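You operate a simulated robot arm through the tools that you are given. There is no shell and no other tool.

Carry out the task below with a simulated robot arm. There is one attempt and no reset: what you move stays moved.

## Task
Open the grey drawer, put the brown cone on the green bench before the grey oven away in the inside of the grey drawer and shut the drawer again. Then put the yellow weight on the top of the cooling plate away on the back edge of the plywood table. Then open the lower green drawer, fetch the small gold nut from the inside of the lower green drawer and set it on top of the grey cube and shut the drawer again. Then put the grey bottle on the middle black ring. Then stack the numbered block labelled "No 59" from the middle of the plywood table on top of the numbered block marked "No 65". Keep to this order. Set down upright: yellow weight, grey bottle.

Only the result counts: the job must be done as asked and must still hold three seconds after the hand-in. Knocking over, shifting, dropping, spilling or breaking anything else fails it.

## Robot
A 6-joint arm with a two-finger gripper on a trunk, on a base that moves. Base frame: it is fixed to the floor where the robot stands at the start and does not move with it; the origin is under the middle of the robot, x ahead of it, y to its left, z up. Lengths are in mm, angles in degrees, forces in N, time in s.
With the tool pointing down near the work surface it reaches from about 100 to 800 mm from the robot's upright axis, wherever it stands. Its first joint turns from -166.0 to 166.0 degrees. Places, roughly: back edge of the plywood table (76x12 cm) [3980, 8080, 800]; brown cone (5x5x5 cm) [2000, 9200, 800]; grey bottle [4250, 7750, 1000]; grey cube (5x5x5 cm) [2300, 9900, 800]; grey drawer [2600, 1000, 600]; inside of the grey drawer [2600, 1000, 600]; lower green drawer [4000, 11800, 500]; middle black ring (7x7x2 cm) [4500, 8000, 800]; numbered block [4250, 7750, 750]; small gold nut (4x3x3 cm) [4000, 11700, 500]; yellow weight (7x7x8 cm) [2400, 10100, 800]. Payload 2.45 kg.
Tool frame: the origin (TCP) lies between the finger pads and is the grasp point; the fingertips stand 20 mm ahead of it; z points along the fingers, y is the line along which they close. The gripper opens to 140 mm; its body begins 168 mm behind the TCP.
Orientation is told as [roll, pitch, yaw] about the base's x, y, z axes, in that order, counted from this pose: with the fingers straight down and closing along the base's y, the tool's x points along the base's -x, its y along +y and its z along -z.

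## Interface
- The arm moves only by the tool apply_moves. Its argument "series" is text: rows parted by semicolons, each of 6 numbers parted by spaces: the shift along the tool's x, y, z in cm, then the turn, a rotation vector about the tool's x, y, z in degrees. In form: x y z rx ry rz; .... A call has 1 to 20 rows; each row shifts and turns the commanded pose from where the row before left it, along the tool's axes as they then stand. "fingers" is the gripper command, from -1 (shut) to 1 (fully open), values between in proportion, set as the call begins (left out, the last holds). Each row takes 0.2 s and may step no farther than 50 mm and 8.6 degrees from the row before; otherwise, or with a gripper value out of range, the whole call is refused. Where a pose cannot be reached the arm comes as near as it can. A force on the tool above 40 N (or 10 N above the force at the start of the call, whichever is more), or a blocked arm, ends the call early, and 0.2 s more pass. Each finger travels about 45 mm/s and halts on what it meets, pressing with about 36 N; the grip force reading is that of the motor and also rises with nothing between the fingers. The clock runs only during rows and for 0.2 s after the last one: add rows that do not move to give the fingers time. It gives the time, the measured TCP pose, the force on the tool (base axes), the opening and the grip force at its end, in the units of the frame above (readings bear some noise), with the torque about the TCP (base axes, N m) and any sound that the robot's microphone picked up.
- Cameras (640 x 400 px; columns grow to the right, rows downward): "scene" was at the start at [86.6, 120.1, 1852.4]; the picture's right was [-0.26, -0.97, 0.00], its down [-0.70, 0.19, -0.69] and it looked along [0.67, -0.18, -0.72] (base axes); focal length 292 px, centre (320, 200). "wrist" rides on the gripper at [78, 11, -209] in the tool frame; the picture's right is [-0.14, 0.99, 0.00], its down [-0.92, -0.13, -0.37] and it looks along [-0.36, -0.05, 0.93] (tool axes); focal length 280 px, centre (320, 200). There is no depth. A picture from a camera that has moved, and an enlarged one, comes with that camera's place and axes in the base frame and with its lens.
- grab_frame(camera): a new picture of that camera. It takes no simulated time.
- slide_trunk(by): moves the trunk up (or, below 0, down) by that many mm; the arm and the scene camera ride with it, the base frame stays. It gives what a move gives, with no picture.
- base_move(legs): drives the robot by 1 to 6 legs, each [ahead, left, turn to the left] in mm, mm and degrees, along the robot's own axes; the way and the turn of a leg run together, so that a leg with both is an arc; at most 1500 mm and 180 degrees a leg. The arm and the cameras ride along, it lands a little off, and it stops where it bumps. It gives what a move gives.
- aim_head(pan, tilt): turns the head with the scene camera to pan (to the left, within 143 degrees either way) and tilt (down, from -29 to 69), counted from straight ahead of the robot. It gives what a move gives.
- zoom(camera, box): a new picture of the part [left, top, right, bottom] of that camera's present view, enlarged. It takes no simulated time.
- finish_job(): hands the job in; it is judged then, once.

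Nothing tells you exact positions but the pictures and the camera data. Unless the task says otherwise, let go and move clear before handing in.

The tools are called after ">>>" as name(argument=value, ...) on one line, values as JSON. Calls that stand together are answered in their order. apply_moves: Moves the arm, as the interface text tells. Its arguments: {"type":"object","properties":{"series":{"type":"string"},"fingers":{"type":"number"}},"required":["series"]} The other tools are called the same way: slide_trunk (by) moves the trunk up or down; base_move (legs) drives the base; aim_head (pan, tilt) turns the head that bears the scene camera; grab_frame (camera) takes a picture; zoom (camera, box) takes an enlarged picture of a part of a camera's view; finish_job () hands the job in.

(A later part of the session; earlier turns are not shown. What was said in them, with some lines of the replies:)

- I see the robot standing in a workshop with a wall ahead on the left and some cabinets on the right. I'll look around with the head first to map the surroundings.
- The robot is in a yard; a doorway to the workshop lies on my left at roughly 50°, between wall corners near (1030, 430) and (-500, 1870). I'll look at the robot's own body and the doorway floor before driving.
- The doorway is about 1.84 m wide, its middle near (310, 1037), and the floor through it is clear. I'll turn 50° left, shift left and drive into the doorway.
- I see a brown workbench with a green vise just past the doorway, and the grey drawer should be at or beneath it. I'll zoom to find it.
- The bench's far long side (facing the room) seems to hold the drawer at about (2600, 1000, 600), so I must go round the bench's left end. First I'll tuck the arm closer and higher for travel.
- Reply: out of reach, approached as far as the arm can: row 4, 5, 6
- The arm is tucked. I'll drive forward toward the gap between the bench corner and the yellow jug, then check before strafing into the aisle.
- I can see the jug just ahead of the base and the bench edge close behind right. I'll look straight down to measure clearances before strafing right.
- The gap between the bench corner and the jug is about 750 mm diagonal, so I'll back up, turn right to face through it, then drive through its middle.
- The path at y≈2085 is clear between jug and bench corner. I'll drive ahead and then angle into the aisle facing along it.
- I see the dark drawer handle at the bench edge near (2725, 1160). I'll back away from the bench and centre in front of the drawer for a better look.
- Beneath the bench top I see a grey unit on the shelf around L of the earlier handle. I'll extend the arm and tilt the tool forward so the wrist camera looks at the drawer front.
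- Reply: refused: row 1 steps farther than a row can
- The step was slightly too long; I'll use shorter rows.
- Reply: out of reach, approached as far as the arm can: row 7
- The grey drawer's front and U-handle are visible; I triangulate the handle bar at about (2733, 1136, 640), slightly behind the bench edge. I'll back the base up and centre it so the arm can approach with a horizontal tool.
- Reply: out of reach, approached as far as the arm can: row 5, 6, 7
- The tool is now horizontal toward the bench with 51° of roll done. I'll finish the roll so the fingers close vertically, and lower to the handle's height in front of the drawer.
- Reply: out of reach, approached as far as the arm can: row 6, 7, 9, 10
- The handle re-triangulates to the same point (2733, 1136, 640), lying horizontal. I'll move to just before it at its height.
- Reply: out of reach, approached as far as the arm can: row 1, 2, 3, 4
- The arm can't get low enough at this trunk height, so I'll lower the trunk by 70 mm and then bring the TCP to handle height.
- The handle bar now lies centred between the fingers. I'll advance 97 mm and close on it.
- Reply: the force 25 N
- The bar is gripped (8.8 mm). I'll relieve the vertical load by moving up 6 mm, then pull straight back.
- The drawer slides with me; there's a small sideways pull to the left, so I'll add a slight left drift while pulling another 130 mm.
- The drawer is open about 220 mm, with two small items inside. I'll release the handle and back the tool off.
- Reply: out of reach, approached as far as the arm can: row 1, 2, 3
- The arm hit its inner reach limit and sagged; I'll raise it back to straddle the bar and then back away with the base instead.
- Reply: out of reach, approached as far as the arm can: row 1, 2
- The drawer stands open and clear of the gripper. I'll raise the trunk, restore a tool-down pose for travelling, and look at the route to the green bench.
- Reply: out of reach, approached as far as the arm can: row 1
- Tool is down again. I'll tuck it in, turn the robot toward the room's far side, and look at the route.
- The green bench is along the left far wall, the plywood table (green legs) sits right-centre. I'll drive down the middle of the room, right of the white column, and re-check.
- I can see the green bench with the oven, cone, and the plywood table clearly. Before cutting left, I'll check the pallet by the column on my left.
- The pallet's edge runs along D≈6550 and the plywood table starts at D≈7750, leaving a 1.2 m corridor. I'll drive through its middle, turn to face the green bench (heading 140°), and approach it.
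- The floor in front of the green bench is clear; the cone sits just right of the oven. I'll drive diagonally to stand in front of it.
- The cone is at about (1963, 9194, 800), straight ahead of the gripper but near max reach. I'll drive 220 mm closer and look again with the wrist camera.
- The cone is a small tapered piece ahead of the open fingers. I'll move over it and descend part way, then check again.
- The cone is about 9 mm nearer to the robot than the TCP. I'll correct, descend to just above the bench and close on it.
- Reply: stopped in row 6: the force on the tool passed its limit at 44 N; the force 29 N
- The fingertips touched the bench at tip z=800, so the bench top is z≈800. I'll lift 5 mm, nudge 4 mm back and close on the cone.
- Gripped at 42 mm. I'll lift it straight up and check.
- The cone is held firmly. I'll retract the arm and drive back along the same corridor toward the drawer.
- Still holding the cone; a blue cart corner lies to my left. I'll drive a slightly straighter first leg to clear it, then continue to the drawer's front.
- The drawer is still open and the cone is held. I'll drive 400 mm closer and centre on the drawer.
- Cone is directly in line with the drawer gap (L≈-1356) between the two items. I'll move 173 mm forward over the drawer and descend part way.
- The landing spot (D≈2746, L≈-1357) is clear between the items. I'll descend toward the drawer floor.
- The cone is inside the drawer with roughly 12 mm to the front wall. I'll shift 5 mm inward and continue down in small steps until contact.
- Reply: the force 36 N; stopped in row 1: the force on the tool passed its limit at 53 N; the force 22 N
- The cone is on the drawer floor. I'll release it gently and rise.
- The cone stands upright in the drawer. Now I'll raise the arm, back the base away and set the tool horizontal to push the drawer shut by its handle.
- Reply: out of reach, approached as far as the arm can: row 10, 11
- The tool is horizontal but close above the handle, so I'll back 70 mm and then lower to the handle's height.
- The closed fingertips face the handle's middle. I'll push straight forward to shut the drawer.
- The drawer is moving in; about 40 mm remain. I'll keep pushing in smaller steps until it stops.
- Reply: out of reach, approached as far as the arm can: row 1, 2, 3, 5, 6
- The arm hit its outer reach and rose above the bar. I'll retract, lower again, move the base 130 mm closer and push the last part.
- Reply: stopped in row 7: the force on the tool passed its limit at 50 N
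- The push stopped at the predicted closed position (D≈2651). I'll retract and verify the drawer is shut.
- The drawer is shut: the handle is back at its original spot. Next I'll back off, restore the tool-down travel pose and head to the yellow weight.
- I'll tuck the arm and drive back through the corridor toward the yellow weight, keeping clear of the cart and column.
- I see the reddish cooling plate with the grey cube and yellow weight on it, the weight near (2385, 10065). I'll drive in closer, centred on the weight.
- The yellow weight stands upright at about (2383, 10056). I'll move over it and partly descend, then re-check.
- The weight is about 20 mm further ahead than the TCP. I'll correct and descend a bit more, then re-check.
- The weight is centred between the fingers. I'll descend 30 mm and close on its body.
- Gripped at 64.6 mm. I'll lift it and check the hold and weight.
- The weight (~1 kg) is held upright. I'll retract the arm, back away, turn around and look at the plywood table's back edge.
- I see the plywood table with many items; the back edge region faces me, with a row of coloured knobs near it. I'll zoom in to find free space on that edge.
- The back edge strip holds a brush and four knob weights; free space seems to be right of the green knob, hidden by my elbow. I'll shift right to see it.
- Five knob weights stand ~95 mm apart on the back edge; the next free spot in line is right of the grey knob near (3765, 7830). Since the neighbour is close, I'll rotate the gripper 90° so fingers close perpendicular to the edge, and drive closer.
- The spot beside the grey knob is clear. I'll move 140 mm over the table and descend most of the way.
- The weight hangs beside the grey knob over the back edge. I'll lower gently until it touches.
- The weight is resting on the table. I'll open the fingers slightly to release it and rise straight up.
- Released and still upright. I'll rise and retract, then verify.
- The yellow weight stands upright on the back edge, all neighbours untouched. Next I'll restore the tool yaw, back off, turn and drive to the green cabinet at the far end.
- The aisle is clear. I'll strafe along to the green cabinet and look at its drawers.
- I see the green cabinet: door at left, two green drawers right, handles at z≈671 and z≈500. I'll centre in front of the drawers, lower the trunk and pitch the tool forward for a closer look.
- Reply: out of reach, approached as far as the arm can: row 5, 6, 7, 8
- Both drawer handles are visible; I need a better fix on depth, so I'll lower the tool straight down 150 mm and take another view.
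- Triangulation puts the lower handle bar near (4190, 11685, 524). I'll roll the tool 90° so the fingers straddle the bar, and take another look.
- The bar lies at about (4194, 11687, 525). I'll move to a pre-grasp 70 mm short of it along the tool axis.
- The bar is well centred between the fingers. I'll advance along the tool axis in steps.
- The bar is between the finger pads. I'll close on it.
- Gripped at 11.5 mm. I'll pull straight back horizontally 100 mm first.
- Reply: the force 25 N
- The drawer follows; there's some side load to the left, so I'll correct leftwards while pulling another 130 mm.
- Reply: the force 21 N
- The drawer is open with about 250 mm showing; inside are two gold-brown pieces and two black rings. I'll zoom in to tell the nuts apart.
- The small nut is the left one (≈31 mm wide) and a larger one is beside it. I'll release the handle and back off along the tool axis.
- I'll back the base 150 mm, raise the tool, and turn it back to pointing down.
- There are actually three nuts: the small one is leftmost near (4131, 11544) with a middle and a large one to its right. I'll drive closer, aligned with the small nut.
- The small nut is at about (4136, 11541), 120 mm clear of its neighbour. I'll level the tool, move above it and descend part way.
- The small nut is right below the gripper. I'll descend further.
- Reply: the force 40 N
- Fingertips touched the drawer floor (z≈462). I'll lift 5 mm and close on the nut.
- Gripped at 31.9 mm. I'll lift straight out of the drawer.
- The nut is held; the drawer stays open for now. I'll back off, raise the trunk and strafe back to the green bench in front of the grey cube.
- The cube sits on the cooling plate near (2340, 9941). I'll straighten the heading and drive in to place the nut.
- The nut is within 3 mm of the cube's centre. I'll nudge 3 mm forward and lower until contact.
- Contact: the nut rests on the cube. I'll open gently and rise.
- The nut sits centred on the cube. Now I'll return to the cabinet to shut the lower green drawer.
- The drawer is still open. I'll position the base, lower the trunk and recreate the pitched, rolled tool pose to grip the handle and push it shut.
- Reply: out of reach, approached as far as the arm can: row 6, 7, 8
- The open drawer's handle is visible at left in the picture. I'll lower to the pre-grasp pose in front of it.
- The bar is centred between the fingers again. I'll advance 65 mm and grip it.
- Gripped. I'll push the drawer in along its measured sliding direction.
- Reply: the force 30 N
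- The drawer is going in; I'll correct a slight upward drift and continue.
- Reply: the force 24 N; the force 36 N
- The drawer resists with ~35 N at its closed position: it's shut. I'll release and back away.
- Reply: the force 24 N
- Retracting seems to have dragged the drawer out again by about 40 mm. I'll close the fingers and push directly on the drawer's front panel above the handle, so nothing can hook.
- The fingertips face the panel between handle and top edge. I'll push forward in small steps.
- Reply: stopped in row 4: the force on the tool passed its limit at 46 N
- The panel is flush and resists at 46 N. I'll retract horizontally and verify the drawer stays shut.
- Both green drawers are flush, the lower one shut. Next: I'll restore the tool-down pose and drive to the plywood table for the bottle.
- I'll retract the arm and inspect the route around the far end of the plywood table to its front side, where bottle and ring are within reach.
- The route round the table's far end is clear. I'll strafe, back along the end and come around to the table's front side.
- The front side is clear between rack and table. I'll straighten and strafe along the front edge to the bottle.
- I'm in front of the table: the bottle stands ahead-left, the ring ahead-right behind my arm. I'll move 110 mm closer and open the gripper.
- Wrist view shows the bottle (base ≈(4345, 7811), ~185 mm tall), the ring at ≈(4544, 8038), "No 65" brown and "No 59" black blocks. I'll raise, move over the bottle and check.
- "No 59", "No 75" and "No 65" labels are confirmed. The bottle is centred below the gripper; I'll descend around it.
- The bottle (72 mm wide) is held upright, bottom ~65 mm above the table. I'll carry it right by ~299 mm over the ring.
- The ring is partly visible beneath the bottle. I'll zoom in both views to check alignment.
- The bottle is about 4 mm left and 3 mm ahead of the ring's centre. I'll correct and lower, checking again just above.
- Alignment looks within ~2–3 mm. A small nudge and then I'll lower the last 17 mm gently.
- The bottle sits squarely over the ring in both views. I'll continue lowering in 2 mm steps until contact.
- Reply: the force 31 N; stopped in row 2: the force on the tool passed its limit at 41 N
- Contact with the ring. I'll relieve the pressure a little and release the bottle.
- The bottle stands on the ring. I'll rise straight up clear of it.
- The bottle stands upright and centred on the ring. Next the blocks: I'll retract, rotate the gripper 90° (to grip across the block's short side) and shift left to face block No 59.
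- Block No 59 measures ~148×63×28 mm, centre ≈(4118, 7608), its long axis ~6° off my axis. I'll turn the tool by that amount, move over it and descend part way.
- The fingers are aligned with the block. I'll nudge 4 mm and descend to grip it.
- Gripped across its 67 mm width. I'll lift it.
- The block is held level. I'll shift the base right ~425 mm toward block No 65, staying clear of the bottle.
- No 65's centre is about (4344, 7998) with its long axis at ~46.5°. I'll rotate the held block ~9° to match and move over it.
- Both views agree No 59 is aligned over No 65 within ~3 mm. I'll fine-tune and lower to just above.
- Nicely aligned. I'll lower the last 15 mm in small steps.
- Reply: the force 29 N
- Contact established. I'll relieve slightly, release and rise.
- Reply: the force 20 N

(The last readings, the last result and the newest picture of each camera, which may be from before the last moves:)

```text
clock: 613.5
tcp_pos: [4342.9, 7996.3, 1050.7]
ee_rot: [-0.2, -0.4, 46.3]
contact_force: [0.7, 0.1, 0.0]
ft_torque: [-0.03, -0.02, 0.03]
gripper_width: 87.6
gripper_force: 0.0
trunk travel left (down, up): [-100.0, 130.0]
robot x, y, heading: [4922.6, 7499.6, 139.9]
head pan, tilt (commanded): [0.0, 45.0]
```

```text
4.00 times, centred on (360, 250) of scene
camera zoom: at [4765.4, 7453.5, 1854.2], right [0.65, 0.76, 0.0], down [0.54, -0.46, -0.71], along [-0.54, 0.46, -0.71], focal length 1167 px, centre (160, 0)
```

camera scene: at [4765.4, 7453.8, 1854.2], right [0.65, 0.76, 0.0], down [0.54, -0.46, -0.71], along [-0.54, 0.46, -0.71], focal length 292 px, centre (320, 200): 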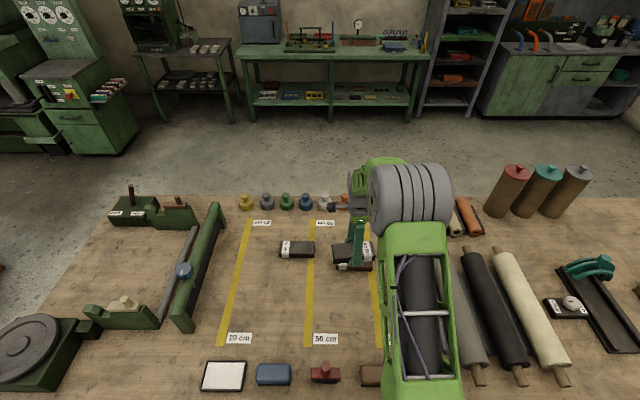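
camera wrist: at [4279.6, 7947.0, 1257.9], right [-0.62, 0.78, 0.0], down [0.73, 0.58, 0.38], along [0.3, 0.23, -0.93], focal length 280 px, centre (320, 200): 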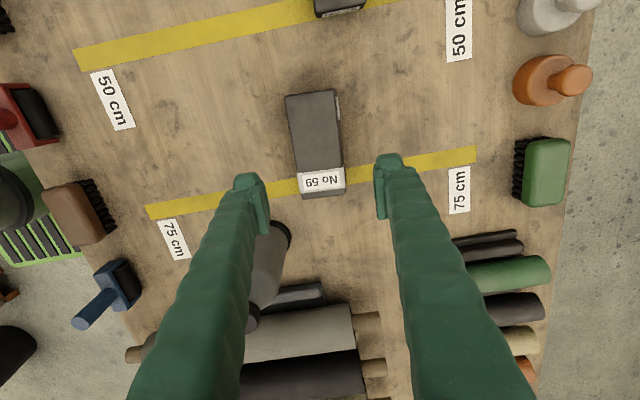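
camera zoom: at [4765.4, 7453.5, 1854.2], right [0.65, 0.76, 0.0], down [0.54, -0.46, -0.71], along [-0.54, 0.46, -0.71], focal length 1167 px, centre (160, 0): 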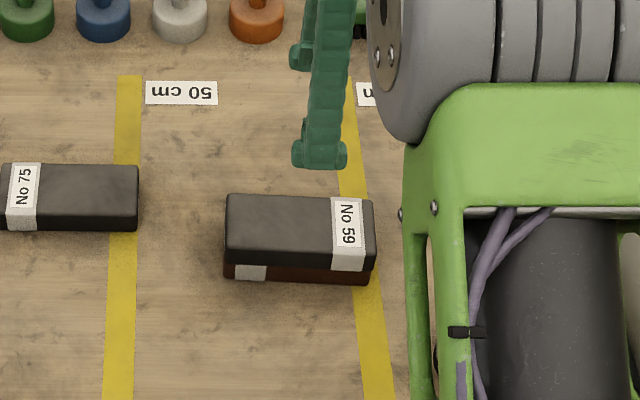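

No 59 is stacked neatly on No 65. I'll retract the arm clear and take a final look at the table.

>>> apply_moves(series="0 0 -3 0 0 0; 0 -4.5 0 0 0 0; 0 -4.5 0 0 0 0; 0 -4.5 0 0 0 0; 0 -4.5 0 0 0 0; 0 -4.5 0 0 0 0; 0 -4.5 0 0 0 0; 0 0 0 0 0 0")

>>> base_move(legs=[[-250, 0, 0]])

>>> aim_head(pan=5, tilt=38)

>>> grab_frame(camera="scene")

>>> zoom(camera="scene", box=[200, 160, 440, 310])

```text
clock: 615.2
tcp_pos: [4537.6, 7809.6, 1081.7]
ee_rot: [-0.3, -0.5, 46.4]
contact_force: [0.4, 0.5, -0.4]
ft_torque: [-0.05, -0.01, 0.0]
gripper_width: 87.5
gripper_force: 0.0
trunk travel left (down, up): [-100.0, 130.0]
robot x, y, heading: [4926.4, 7500.6, 139.8]
head pan, tilt (commanded): [0.0, 45.0]
```

```text
clock: 617.0
tcp_pos: [4725.6, 7651.9, 1081.8]
ee_rot: [0.0, -0.4, 46.1]
contact_force: [0.2, 0.2, 0.1]
ft_torque: [0.04, 0.03, -0.02]
gripper_width: 87.3
gripper_force: 0.1
trunk travel left (down, up): [-100.0, 130.0]
robot x, y, heading: [5113.6, 7344.8, 139.4]
head pan, tilt (commanded): [0.0, 45.0]
```

```text
clock: 617.7
tcp_pos: [4725.2, 7652.6, 1081.4]
ee_rot: [-0.1, -0.4, 46.1]
contact_force: [0.3, -1.1, 0.0]
ft_torque: [0.03, 0.01, 0.03]
gripper_width: 87.5
gripper_force: 0.0
trunk travel left (down, up): [-100.0, 130.0]
robot x, y, heading: [5113.8, 7338.9, 139.5]
head pan, tilt (commanded): [5.0, 38.0]
```

```text
taken
camera scene: at [4944.0, 7292.4, 1864.5], right [0.58, 0.81, 0.0], down [0.5, -0.36, -0.79], along [-0.64, 0.46, -0.62], focal length 292 px, centre (320, 200)
```

scene: 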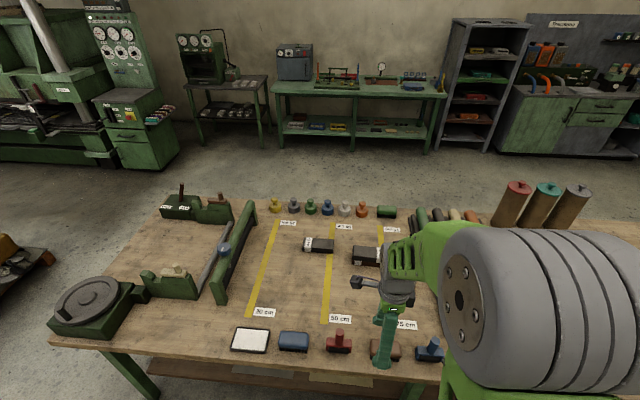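

```text
2.67 times, centred on (320, 235) of scene
camera zoom: at [4944.0, 7292.4, 1864.5], right [0.58, 0.81, 0.0], down [0.5, -0.36, -0.79], along [-0.64, 0.46, -0.62], focal length 778 px, centre (320, 107)
```

zoom: 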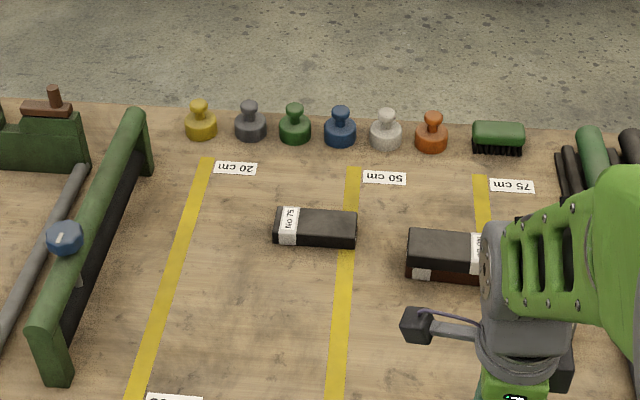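

The yellow weight, stack and knobs look right. I'll shift right to verify the bottle and zoom to the bench and cabinet.

>>> base_move(legs=[[0, -400, 0]])

>>> zoom(camera="scene", box=[200, 160, 440, 310])

>>> zoom(camera="scene", box=[200, 40, 520, 200])

>>> aim_head(pan=5, tilt=20)

>>> zoom(camera="scene", box=[260, 120, 500, 270])

```text
clock: 621.8
tcp_pos: [4985.2, 7959.0, 1082.3]
ee_rot: [-0.2, -0.4, 46.3]
contact_force: [0.5, -0.2, -0.1]
ft_torque: [-0.02, -0.03, 0.01]
gripper_width: 87.4
gripper_force: 0.0
trunk travel left (down, up): [-100.0, 130.0]
robot x, y, heading: [5370.8, 7647.8, 139.9]
head pan, tilt (commanded): [5.0, 38.0]
```

```text
2.67 times, centred on (320, 235) of scene
camera zoom: at [5205.5, 7599.8, 1864.5], right [0.58, 0.82, 0.0], down [0.5, -0.36, -0.79], along [-0.64, 0.45, -0.62], focal length 778 px, centre (320, 107)
```

zoom: 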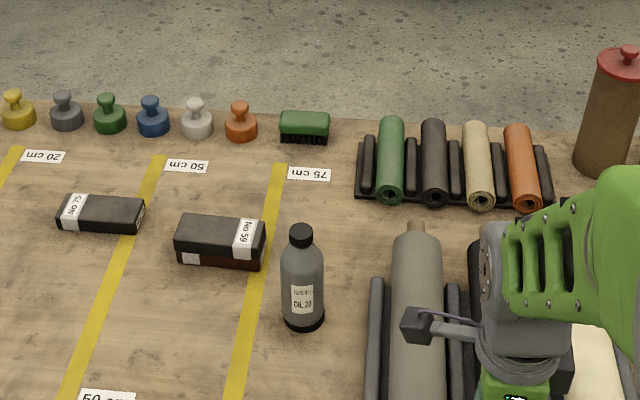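

```text
2.00 times, centred on (360, 120) of scene
camera zoom: at [5205.5, 7599.8, 1864.5], right [0.58, 0.82, 0.0], down [0.5, -0.36, -0.79], along [-0.64, 0.45, -0.62], focal length 583 px, centre (240, 360)
```

zoom: 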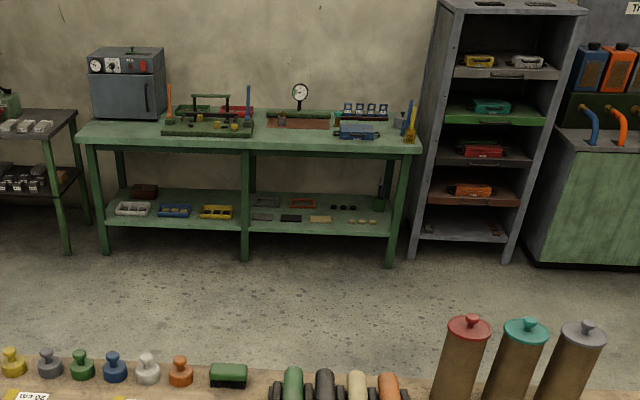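

```text
clock: 622.6
tcp_pos: [4985.0, 7959.6, 1081.5]
ee_rot: [-0.1, -0.4, 46.4]
contact_force: [0.1, 0.0, 0.3]
ft_torque: [0.04, 0.01, 0.0]
gripper_width: 87.6
gripper_force: 0.0
trunk travel left (down, up): [-100.0, 130.0]
robot x, y, heading: [5372.7, 7650.8, 139.9]
head pan, tilt (commanded): [5.0, 20.0]
```

```text
2.67 times, centred on (380, 195) of scene
camera zoom: at [5199.7, 7603.6, 1892.8], right [0.58, 0.82, 0.0], down [0.28, -0.2, -0.94], along [-0.77, 0.54, -0.34], focal length 778 px, centre (160, 213)
```

zoom: 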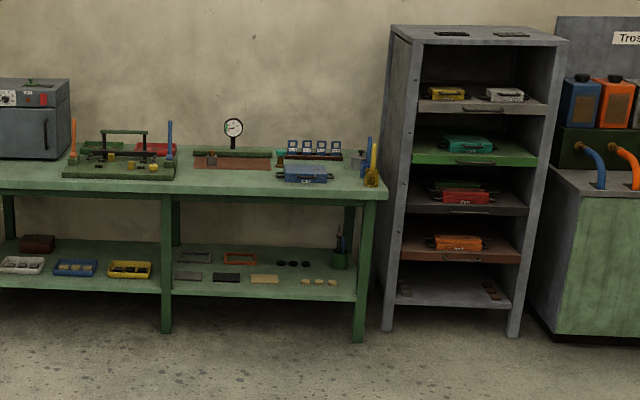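

The bottle and stack look right. I'll do a last check of the nut on the cube and the green drawers.

>>> zoom(camera="scene", box=[318, 160, 382, 200])

>>> aim_head(pan=-15, tilt=22)

>>> zoom(camera="scene", box=[260, 120, 500, 270])

```text
10.00 times, centred on (350, 180) of scene
camera zoom: at [5199.7, 7603.6, 1892.8], right [0.58, 0.82, 0.0], down [0.28, -0.2, -0.94], along [-0.77, 0.54, -0.34], focal length 2917 px, centre (20, 400)
```

zoom: 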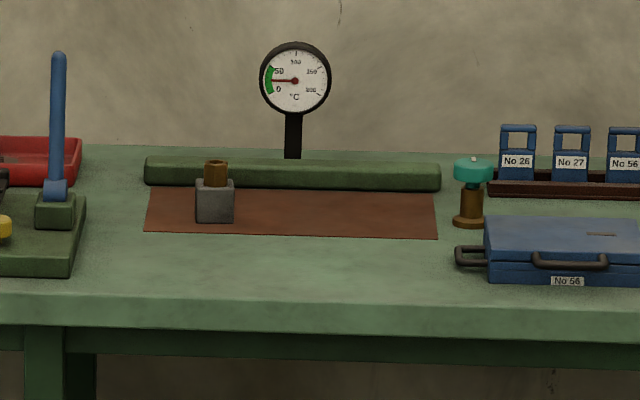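

```text
clock: 623.5
tcp_pos: [4985.8, 7958.5, 1082.5]
ee_rot: [-0.1, -0.3, 46.3]
contact_force: [-0.6, -0.2, -0.6]
ft_torque: [0.0, -0.03, -0.04]
gripper_width: 87.5
gripper_force: 0.1
trunk travel left (down, up): [-100.0, 130.0]
robot x, y, heading: [5375.2, 7652.7, 140.0]
head pan, tilt (commanded): [-15.0, 22.0]
```

```text
2.67 times, centred on (380, 195) of scene
camera zoom: at [5222.8, 7626.0, 1889.7], right [0.82, 0.57, 0.0], down [0.21, -0.31, -0.93], along [-0.53, 0.76, -0.37], focal length 778 px, centre (160, 213)
```

zoom: 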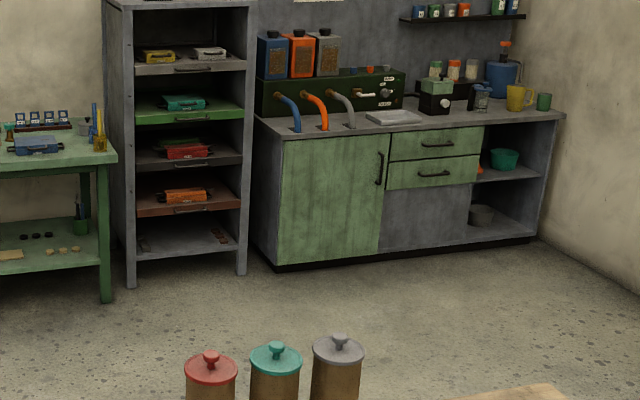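

>>> zoom(camera="scene", box=[390, 155, 454, 200])

```text
8.89 times, centred on (422, 178) of scene
camera zoom: at [5222.8, 7626.0, 1889.7], right [0.82, 0.57, 0.0], down [0.21, -0.31, -0.93], along [-0.53, 0.76, -0.37], focal length 2593 px, centre (-587, 400)
```

zoom: 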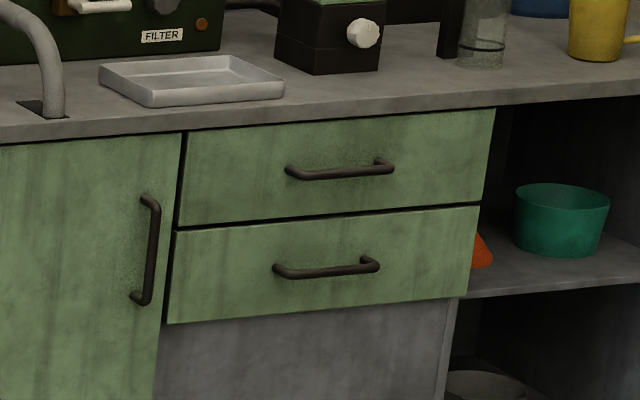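

I did every step in the order you asked, and my checks showed each thing in place:

- **Grey drawer:** the brown cone is inside, and the drawer is shut.
- **Yellow weight:** it stands upright on the back edge of the plywood table.
- **Gold nut:** the small nut sits on the grey cube. The lower green drawer slipped open slightly after I first closed it, so I pushed it shut again and checked it.
- **Grey bottle:** it stands upright on the black ring.
- **Numbered blocks:** No 59 is stacked on No 65.

The arm is clear of everything, so I'm handing in the job.

>>> finish_job()

```text
The job is handed in.
```

I finished all five parts in the order you gave and handed the job in; the result hasn't come back yet.

- **Grey drawer:** the brown cone stands inside and the drawer is shut. I checked it right after pushing it closed, but not again before handing in.
- **Yellow weight:** it stands upright on the back edge of the plywood table, next to the row of coloured knobs.
- **Gold nut:** the smallest of the three nuts in the lower green drawer is now on top of the grey cube. The drawer came about 4 cm open again when I let go of its handle, so I pushed it shut a second time. It still looked shut at the end.
- **Grey bottle:** it stands upright on the black ring on the plywood table, the only ring there. I took that one to be the middle ring.
- **Numbered blocks:** No 59 lies squarely on No 65.

In the final views I saw nothing else knocked over or moved, and the arm is clear of everything.
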